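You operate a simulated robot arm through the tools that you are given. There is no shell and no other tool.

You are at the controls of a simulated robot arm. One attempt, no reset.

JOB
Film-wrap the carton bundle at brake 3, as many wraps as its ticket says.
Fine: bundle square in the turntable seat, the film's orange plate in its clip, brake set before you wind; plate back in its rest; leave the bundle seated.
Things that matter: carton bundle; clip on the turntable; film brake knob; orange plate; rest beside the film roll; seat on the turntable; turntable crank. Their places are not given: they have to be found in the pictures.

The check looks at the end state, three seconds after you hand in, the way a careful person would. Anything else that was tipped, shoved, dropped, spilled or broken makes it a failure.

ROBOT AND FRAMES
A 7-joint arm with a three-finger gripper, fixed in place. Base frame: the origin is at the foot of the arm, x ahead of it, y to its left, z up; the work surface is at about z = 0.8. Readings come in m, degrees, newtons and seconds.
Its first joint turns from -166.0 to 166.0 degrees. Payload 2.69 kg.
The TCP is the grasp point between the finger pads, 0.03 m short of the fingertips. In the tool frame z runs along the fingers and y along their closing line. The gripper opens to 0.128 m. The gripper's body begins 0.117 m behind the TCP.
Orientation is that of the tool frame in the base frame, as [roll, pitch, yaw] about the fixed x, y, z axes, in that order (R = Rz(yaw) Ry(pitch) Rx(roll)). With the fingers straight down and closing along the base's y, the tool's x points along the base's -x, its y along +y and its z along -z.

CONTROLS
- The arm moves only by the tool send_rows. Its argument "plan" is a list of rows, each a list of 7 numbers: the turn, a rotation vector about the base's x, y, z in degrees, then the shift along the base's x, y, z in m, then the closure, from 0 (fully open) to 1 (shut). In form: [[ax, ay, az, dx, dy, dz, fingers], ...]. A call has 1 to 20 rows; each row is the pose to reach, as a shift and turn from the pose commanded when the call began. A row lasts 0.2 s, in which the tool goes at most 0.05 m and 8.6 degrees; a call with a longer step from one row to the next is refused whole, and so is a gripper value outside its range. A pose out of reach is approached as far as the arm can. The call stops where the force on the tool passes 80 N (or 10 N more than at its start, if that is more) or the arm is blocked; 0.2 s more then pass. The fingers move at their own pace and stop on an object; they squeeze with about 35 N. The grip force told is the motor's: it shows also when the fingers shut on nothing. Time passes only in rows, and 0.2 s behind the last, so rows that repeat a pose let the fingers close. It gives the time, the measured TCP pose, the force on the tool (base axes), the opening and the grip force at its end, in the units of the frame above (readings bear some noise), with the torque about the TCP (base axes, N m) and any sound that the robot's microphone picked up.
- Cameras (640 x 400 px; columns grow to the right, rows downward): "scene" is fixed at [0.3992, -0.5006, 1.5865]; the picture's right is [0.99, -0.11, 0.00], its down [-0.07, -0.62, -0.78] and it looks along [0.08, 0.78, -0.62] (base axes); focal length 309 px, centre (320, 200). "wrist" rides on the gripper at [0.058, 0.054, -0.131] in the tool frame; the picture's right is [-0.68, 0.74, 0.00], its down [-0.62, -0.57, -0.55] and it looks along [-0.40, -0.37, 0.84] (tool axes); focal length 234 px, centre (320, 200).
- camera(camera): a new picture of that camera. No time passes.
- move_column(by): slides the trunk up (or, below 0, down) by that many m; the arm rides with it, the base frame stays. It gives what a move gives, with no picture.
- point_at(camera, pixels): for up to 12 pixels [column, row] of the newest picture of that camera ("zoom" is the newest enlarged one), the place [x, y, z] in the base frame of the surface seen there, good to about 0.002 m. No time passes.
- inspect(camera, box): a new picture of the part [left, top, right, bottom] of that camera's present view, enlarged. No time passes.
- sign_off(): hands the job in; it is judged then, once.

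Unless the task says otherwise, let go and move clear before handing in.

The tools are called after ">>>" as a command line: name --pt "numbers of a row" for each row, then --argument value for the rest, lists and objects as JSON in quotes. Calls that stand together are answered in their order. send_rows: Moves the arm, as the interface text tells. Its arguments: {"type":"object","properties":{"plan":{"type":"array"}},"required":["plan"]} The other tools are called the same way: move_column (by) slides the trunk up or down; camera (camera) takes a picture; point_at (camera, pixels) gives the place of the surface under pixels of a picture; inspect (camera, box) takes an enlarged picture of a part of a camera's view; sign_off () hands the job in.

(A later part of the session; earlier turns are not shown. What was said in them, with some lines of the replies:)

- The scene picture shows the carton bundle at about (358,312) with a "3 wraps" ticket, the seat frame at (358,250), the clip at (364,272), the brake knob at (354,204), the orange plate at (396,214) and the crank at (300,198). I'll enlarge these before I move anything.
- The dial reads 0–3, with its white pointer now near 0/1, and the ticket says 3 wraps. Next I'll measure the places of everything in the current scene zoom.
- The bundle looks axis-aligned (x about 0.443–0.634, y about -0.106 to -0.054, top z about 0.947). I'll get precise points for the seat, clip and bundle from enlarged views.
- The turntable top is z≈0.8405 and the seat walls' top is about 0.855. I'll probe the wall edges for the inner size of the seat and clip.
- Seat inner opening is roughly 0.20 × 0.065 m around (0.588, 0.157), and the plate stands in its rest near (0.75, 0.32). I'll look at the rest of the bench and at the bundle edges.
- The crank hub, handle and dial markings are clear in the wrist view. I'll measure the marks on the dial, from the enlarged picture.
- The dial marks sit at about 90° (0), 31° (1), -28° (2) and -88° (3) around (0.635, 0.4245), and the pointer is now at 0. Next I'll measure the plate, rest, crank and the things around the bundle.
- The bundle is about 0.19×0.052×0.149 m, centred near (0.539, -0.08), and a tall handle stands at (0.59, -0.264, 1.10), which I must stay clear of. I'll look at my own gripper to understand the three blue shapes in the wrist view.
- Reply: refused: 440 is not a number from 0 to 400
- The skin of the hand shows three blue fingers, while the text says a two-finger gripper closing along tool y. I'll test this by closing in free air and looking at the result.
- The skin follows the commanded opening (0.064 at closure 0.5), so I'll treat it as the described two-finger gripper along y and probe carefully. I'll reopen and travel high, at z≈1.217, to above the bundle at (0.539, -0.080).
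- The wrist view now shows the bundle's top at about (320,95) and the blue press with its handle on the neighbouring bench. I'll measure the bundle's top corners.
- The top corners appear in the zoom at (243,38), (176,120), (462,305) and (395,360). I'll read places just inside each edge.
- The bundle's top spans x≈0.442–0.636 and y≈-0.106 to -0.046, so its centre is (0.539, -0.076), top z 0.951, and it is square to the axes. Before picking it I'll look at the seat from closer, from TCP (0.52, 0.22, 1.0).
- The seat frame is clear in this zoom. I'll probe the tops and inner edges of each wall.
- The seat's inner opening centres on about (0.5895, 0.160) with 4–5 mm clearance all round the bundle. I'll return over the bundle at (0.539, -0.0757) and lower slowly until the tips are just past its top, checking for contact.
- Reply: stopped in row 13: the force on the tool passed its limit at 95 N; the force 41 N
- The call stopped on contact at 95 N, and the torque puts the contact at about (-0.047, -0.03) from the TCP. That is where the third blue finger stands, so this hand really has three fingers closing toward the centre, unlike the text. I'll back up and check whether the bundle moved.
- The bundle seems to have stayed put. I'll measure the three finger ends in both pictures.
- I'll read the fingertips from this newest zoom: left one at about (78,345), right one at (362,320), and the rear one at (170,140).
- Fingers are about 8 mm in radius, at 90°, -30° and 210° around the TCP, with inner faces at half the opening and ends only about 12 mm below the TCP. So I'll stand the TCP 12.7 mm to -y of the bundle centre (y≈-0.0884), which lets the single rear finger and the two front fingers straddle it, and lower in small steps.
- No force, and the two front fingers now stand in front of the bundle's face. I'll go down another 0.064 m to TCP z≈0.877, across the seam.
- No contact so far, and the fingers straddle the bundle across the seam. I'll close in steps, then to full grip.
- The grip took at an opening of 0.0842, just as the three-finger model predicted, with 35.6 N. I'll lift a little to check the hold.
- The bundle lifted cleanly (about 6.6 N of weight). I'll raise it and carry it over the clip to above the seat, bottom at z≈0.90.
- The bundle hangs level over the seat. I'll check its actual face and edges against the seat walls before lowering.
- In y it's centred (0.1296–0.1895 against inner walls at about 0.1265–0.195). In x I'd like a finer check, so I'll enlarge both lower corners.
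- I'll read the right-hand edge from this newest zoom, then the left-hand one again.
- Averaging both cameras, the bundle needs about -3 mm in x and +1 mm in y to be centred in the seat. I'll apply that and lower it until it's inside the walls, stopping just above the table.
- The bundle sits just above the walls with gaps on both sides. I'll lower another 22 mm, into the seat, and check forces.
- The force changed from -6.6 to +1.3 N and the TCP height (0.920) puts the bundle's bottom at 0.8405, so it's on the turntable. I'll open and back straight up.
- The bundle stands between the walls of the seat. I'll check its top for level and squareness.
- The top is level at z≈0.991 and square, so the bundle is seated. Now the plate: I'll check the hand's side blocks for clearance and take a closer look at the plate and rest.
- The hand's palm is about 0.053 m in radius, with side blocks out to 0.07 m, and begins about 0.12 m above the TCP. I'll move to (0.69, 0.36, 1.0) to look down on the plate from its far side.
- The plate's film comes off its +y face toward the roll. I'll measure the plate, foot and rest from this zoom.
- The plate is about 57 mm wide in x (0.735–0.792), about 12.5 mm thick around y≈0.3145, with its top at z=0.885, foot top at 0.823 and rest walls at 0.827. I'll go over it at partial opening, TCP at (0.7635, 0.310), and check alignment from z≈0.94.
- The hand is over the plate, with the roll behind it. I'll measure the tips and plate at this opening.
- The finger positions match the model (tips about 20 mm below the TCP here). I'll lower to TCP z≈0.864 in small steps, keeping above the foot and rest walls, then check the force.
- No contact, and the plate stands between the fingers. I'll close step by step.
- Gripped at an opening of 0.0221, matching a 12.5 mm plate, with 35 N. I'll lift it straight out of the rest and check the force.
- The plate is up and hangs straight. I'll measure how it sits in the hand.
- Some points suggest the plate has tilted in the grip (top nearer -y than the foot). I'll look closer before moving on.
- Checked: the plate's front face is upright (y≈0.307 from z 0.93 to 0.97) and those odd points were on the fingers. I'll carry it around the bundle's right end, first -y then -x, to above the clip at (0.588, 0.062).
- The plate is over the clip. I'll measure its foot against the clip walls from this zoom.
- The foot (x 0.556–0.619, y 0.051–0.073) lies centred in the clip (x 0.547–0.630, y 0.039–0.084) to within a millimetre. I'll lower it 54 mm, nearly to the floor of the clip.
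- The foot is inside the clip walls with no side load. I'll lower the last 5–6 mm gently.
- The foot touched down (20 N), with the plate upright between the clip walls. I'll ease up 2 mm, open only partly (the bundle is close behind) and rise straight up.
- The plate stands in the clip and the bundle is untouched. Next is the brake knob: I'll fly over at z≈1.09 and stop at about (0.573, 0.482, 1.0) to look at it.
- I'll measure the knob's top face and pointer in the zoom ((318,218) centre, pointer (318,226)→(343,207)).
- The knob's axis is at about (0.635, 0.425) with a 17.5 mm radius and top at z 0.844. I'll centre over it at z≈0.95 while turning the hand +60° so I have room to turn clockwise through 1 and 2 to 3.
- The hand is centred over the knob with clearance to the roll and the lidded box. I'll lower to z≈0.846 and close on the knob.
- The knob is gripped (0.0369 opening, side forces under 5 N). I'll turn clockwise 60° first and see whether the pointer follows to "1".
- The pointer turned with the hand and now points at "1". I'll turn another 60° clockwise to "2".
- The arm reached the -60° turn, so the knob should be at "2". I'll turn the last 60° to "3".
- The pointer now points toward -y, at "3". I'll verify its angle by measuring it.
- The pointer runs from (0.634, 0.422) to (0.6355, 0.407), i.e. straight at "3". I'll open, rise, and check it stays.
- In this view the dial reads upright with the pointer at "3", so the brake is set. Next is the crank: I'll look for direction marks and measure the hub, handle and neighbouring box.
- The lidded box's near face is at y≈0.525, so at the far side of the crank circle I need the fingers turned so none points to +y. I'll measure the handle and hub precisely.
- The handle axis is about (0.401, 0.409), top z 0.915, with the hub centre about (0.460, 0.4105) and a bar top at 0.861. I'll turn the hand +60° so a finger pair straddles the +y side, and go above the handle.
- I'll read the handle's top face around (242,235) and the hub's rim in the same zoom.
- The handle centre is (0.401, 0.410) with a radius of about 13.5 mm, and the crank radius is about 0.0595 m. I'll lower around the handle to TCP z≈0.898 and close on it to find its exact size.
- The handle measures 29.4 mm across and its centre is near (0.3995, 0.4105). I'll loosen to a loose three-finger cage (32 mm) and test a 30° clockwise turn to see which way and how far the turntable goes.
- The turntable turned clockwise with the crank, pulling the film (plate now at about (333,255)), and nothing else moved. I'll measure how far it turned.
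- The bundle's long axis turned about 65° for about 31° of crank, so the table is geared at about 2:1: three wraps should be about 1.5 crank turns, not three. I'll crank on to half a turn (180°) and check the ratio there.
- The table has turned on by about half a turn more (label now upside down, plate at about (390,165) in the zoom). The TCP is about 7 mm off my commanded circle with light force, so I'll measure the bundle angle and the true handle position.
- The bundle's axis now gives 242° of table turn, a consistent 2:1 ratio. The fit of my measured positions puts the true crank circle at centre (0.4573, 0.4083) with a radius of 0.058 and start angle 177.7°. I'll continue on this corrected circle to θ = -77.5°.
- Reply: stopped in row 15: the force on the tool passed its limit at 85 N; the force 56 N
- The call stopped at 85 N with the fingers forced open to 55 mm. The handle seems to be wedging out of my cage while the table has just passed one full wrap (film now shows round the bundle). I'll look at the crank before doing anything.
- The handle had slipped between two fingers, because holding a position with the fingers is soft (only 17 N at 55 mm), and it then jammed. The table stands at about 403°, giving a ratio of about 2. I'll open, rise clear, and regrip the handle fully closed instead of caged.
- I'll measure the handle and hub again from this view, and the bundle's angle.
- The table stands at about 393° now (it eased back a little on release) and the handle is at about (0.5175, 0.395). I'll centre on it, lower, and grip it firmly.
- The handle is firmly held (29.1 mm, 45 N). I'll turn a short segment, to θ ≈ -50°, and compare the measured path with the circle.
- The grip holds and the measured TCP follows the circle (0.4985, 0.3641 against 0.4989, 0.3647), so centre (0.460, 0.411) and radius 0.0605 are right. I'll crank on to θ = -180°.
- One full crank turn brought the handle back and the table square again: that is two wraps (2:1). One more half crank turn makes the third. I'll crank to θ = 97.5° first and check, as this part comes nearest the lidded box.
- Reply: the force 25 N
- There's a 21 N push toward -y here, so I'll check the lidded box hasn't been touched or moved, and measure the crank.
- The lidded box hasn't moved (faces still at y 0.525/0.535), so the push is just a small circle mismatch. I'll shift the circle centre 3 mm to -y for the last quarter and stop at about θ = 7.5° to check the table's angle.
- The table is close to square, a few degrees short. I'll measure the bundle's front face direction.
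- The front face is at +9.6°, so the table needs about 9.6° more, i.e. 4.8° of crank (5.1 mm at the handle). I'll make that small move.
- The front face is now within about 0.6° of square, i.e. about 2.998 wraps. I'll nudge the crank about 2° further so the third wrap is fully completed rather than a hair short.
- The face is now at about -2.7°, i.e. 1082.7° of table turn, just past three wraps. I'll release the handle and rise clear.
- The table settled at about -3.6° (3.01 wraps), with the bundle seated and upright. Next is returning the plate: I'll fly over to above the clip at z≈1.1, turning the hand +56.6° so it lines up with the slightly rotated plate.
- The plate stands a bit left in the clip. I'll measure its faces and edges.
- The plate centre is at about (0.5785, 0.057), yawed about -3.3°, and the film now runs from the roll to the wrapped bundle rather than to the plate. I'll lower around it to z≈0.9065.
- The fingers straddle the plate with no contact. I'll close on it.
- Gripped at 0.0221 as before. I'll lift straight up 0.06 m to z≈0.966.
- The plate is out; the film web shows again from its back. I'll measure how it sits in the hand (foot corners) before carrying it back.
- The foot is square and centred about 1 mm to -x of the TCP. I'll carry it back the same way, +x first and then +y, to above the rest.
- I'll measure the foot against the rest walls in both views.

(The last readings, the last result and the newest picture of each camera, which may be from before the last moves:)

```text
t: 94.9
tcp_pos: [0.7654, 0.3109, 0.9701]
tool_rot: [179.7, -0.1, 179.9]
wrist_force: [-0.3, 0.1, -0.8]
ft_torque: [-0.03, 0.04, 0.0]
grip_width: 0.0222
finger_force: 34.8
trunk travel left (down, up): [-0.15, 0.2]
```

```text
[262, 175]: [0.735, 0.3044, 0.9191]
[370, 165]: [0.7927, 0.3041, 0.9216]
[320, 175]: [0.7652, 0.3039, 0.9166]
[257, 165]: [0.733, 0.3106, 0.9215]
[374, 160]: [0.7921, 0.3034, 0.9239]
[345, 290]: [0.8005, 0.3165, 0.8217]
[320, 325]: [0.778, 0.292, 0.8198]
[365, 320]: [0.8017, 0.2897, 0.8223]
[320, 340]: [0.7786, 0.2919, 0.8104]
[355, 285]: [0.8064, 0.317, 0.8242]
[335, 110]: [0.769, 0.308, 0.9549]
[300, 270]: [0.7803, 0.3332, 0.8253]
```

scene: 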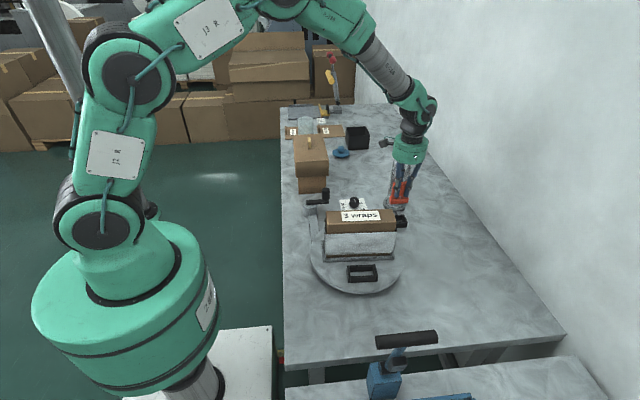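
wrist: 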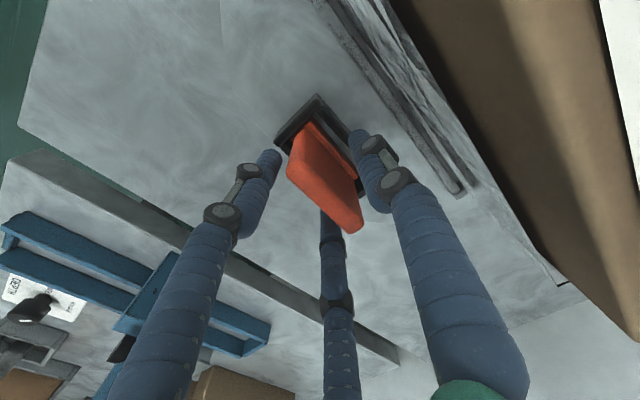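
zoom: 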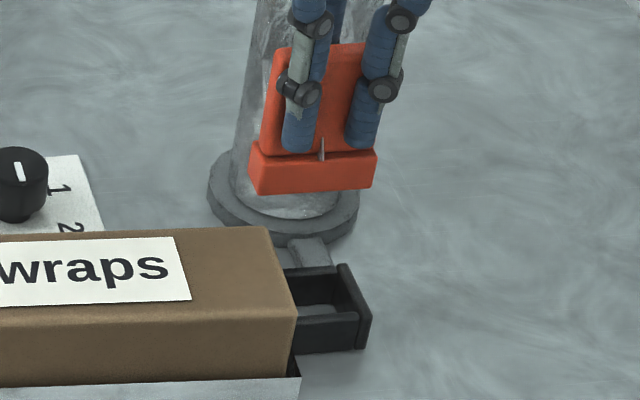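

The foot (centre 0.7637, 0.3145) is right over the middle of the rest (0.764, 0.3143). I'll lower it into the rest, stopping a few mm above the floor.

>>> send_rows --pt "0 0 0 0 0 -0.03 1" --pt "0 0 0 0 0 -0.055 1" --pt "0 0 0 0 0 -0.07 1" --pt "0 0 0 0 0 -0.082 1" --pt "0 0 0 0 0 -0.092 1" --pt "0 0 0 0 0 -0.1 1" --pt "0 0 0 0 0 -0.1 1"

>>> inspect --camera "scene" --box '[370, 175, 430, 235]'

```text
t: 96.5
tcp_pos: [0.7636, 0.3103, 0.8704]
tool_rot: [179.7, 0.0, 180.0]
wrist_force: [-0.5, 0.4, -0.4]
ft_torque: [0.0, 0.06, 0.0]
grip_width: 0.0219
finger_force: 35.4
trunk travel left (down, up): [-0.15, 0.2]
```

```text
6.67 times, centred on (400, 205) of scene
```

zoom: 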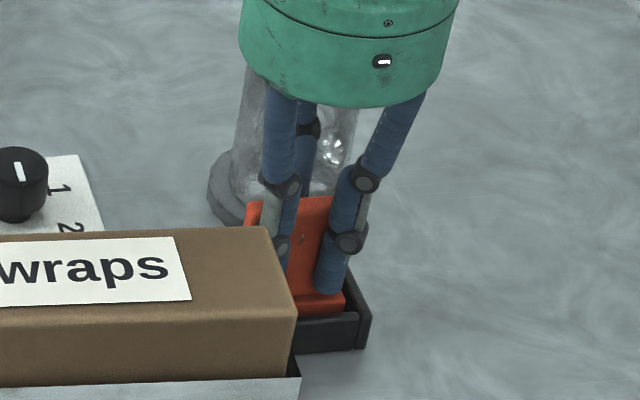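

The foot slid between the rest walls with no load. I'll lower the last 4–5 mm.

>>> send_rows --pt "0 0 0 0 0 -0.002 1" --pt "0 0 0 0 0 -0.004 1" --pt "0 0 0 0 0 -0.005 1" --pt "0 0 0 0 0 -0.005 1"

```text
t: 97.5
tcp_pos: [0.7642, 0.3105, 0.8669]
tool_rot: [179.8, 0.0, 179.9]
wrist_force: [0.1, 0.6, -1.8]
ft_torque: [-0.01, 0.02, -0.03]
grip_width: 0.022
finger_force: 34.5
trunk travel left (down, up): [-0.15, 0.2]
```

There's no contact yet (-1.8 N). I'll go down in 1 mm steps.

>>> send_rows --pt "0 0 0 0 0 -0.001 1" --pt "0 0 0 0 0 -0.002 1" --pt "0 0 0 0 0 -0.002 1"

>>> inspect --camera "scene" --box '[370, 175, 430, 235]'

```text
t: 98.3
tcp_pos: [0.765, 0.3098, 0.8658]
tool_rot: [179.7, 0.0, 180.0]
wrist_force: [-0.8, -0.9, 5.8]
ft_torque: [-0.07, 0.22, 0.05]
grip_width: 0.0219
finger_force: 35.6
trunk travel left (down, up): [-0.15, 0.2]
```

```text
6.67 times, centred on (400, 205) of scene
```

zoom: 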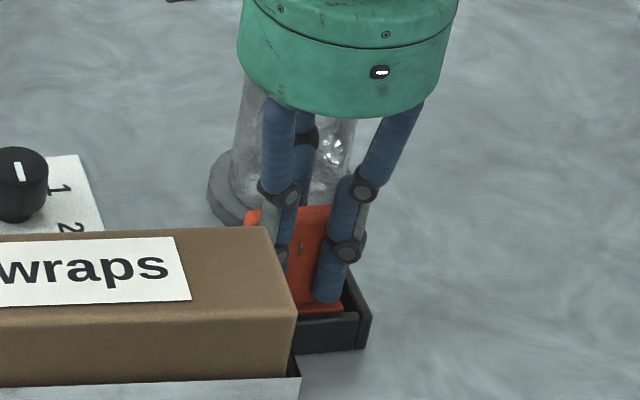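

Touchdown at 5.8 N, at the same height as when I picked it up. I'll release, rise straight up, and look.

>>> send_rows --pt "0 0 0 0 0 0 0.8" --pt "0 0 0 0 0 0 0.6" --pt "0 0 0 0 0 0 0.45" --pt "0 0 0 0 0 0 0.45" --pt "0 0 0 0 0 0.015 0.45" --pt "0 0 0 0 0 0.035 0.45" --pt "0 0 0 0 0 0.065 0.45" --pt "0 0 0 0 0 0.105 0.45" --pt "0 0 0 0 0 0.15 0.45" --pt "0 0 0 0 0 0.195 0.45" --pt "0 0 0 0 0 0.24 0.45" --pt "0 0 0 0 0 0.24 0.45"

>>> camera --camera "scene"

>>> inspect --camera "scene" --box '[370, 185, 430, 235]'

>>> inspect --camera "scene" --box '[300, 180, 420, 300]'

>>> camera --camera "wrist"

```text
t: 100.9
tcp_pos: [0.7644, 0.3103, 1.104]
tool_rot: [179.8, -0.1, -180.0]
wrist_force: [0.0, 0.0, -0.4]
ft_torque: [0.04, -0.03, -0.01]
grip_width: 0.0703
finger_force: 0.0
trunk travel left (down, up): [-0.15, 0.2]
```

```text
taken
```

scene: 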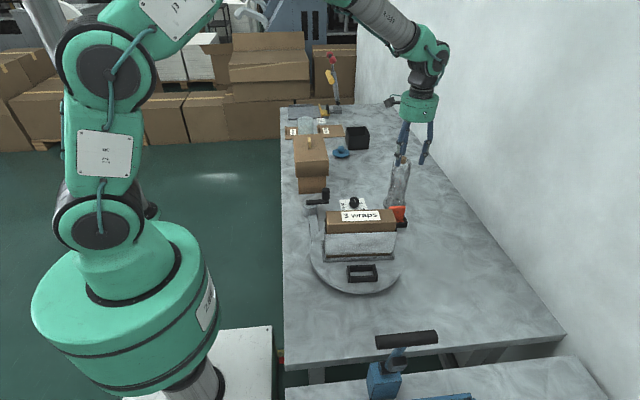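

```text
8.00 times, centred on (400, 210) of scene
```

zoom: 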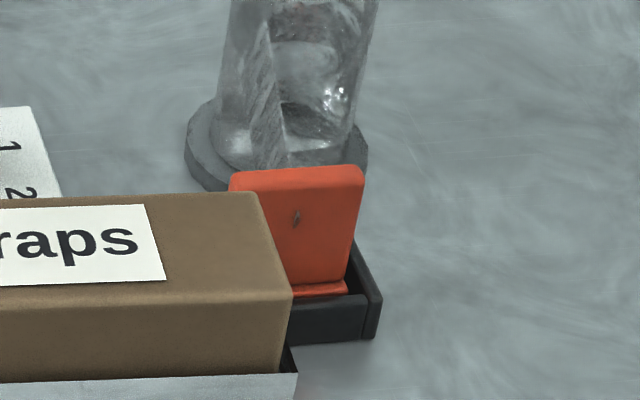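

```text
3.33 times, centred on (360, 240) of scene
```

zoom: 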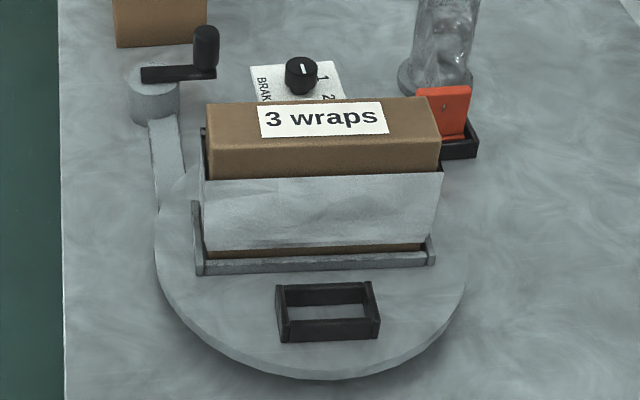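

```text
taken
```

wrist: 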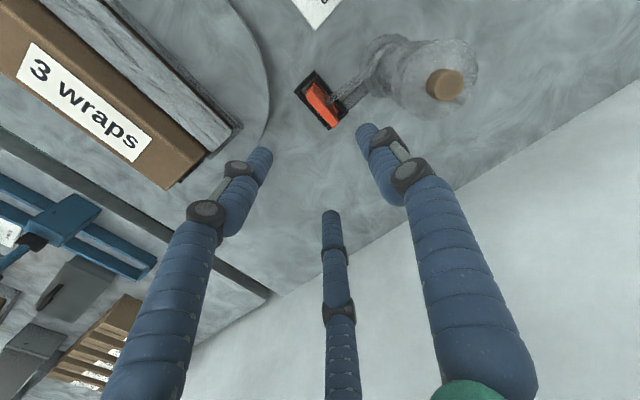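

The plate stands upright in its rest and the wrapped bundle is seated in the turntable. I'll check levels, the knob, and move the arm clear to the start area for a final look.

>>> point_at --camera "scene" --pixels '[[335, 216], [390, 212], [345, 226], [385, 224], [397, 208], [404, 210], [400, 222], [360, 220], [340, 240], [385, 238]]'

>>> send_rows --pt "0 0 0 -0.03 0 0.04 0.3" --pt "0 0 0 -0.07 0.02 0.08 0.1" --pt "0 0 0 -0.11 0.04 0.11 0" --pt "0 0 0 -0.15 0.065 0.113 0" --pt "0 0 0 -0.19 0.09 0.113 0" --pt "0 0 0 -0.22 0.12 0.113 0" --pt "0 0 0 -0.25 0.16 0.113 0" --pt "0 0 0 -0.25 0.16 0.113 0"

>>> camera --camera "scene"

>>> camera --camera "wrist"

>>> inspect --camera "wrist" --box '[180, 40, 440, 260]'

>>> inspect --camera "scene" --box '[270, 90, 430, 210]'

```text
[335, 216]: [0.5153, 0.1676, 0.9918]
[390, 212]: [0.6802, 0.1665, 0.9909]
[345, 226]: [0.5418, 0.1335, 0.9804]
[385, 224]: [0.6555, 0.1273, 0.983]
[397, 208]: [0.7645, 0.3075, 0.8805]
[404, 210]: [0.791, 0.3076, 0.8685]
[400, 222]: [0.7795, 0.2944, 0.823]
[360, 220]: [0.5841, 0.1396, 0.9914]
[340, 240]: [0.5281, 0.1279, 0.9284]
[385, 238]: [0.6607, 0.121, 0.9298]
```

```text
refused: row 2 steps farther than a row can; nothing moved
```

```text
taken
```

scene: 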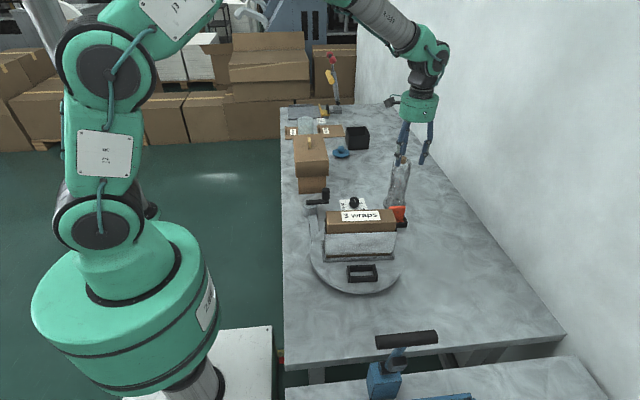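

```text
taken
```

wrist: 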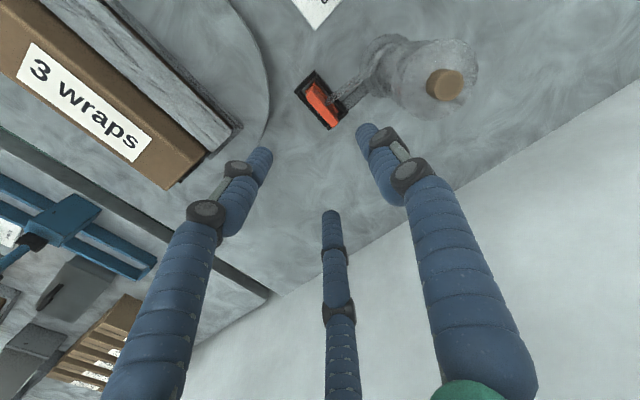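

```text
1.82 times, centred on (310, 150) of wrist
```

zoom: 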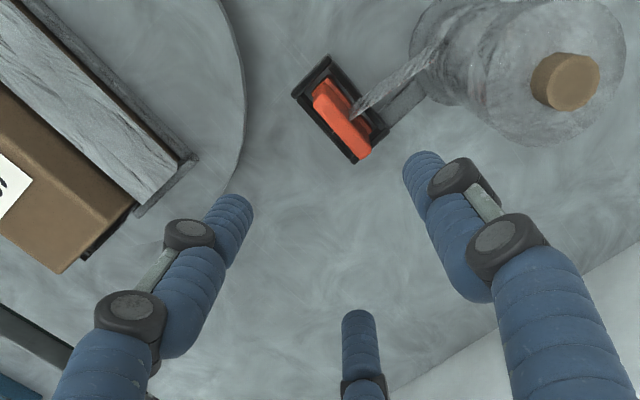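

```text
3.33 times, centred on (350, 150) of scene
```

zoom: 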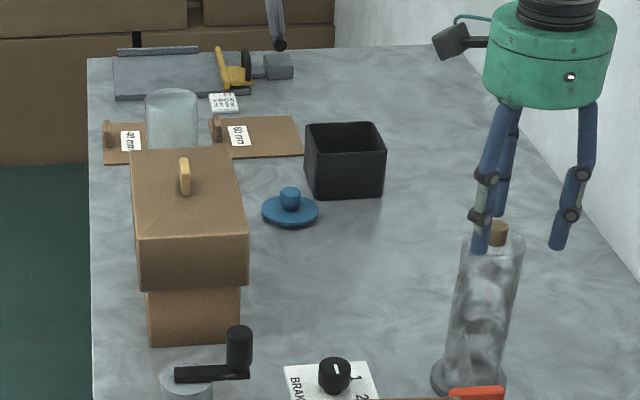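

All else on the bench is in place; that retreat was refused for too long a step. I'll resend it with shorter steps.

>>> send_rows --pt "0 0 0 0 0 0.04 0.3" --pt "0 0 0 0 0 0.08 0.1" --pt "0 0 0 -0.02 0.01 0.11 0" --pt "0 0 0 -0.06 0.03 0.113 0" --pt "0 0 0 -0.1 0.05 0.113 0" --pt "0 0 0 -0.14 0.075 0.113 0" --pt "0 0 0 -0.18 0.1 0.113 0" --pt "0 0 0 -0.215 0.13 0.113 0" --pt "0 0 0 -0.25 0.16 0.113 0" --pt "0 0 0 -0.25 0.16 0.113 0"

>>> camera --camera "scene"

>>> inspect --camera "wrist" --box '[180, 40, 440, 260]'

>>> inspect --camera "scene" --box '[290, 180, 420, 300]'

```text
t: 103.1
tcp_pos: [0.5134, 0.4713, 1.2184]
tool_rot: [179.8, 0.0, 180.0]
wrist_force: [-0.4, 0.8, 1.1]
ft_torque: [-0.01, -0.06, -0.01]
grip_width: 0.1279
finger_force: 0.0
trunk travel left (down, up): [-0.15, 0.2]
```

```text
taken
```

scene: 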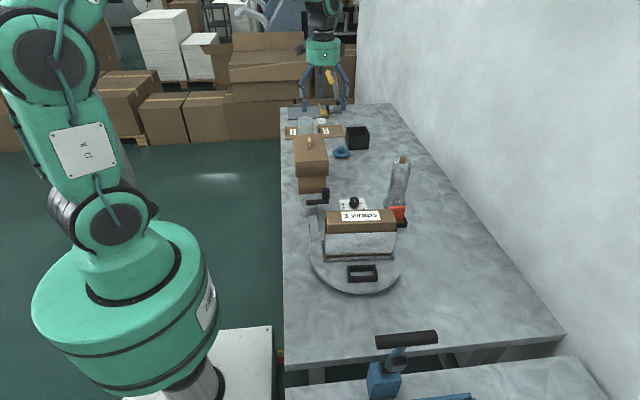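

```text
1.82 times, centred on (310, 150) of wrist
```

zoom: 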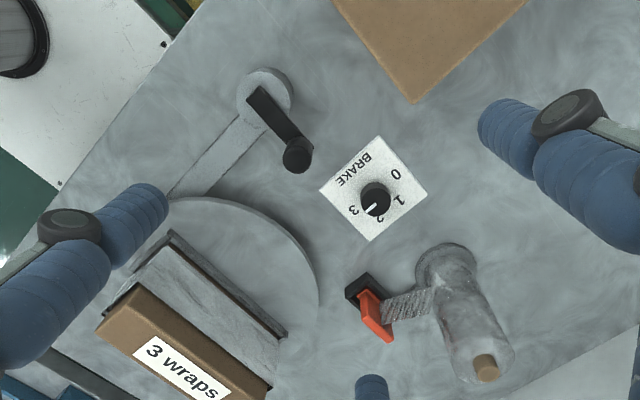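

```text
3.33 times, centred on (355, 240) of scene
```

zoom: 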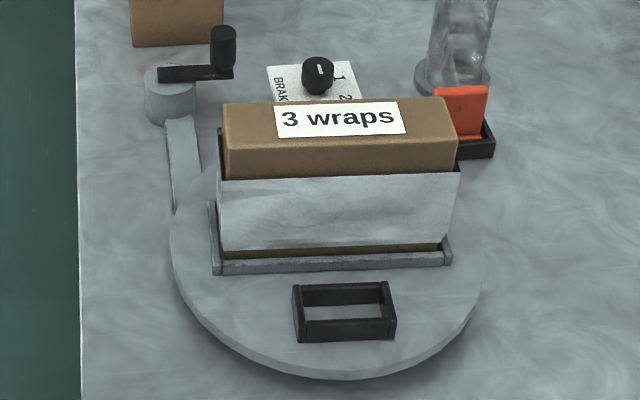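

The last pictures show the bundle wrapped and seated, the knob pointer at 3 in the wrist view (372,207), and the plate upright in its rest at (375,310). The crank and everything else on the bench are undisturbed, and the arm is clear at its starting pose. The turntable made 3.01 turns in all, so I'm handing in.

>>> sign_off

```text
The job is handed in.
```

The carton bundle is wrapped and handed in. The last pictures show nothing else on the bench disturbed; I don't have the check's result.

- **Bundle:** it stands level in the turntable seat and was left there. The table stopped about 3.6° past its starting angle.
- **Brake:** set to 3 before winding; the pointer still reads 3.
- **Wraps:** the ticket says 3, and the turntable made about 3.01 turns. The crank turns the table at about 2:1, so that took about one and a half crank turns.
- **Plate:** it was in the clip during winding and is now upright in its rest beside the roll.

Three things differed from plan:

- **Gripper:** it has three fingers closing toward the centre, not two as described. My first approach touched the top of the bundle with about 95 N. The bundle did not shift, and I adjusted the grip to suit.
- **Cranking:** partway through, the handle slipped in a loose grip and the move stopped at 85 N. The table eased back about 10° when I let go. I gripped the handle firmly and finished from there.
- **Third wrap:** I went slightly past square so the third wrap was fully complete.
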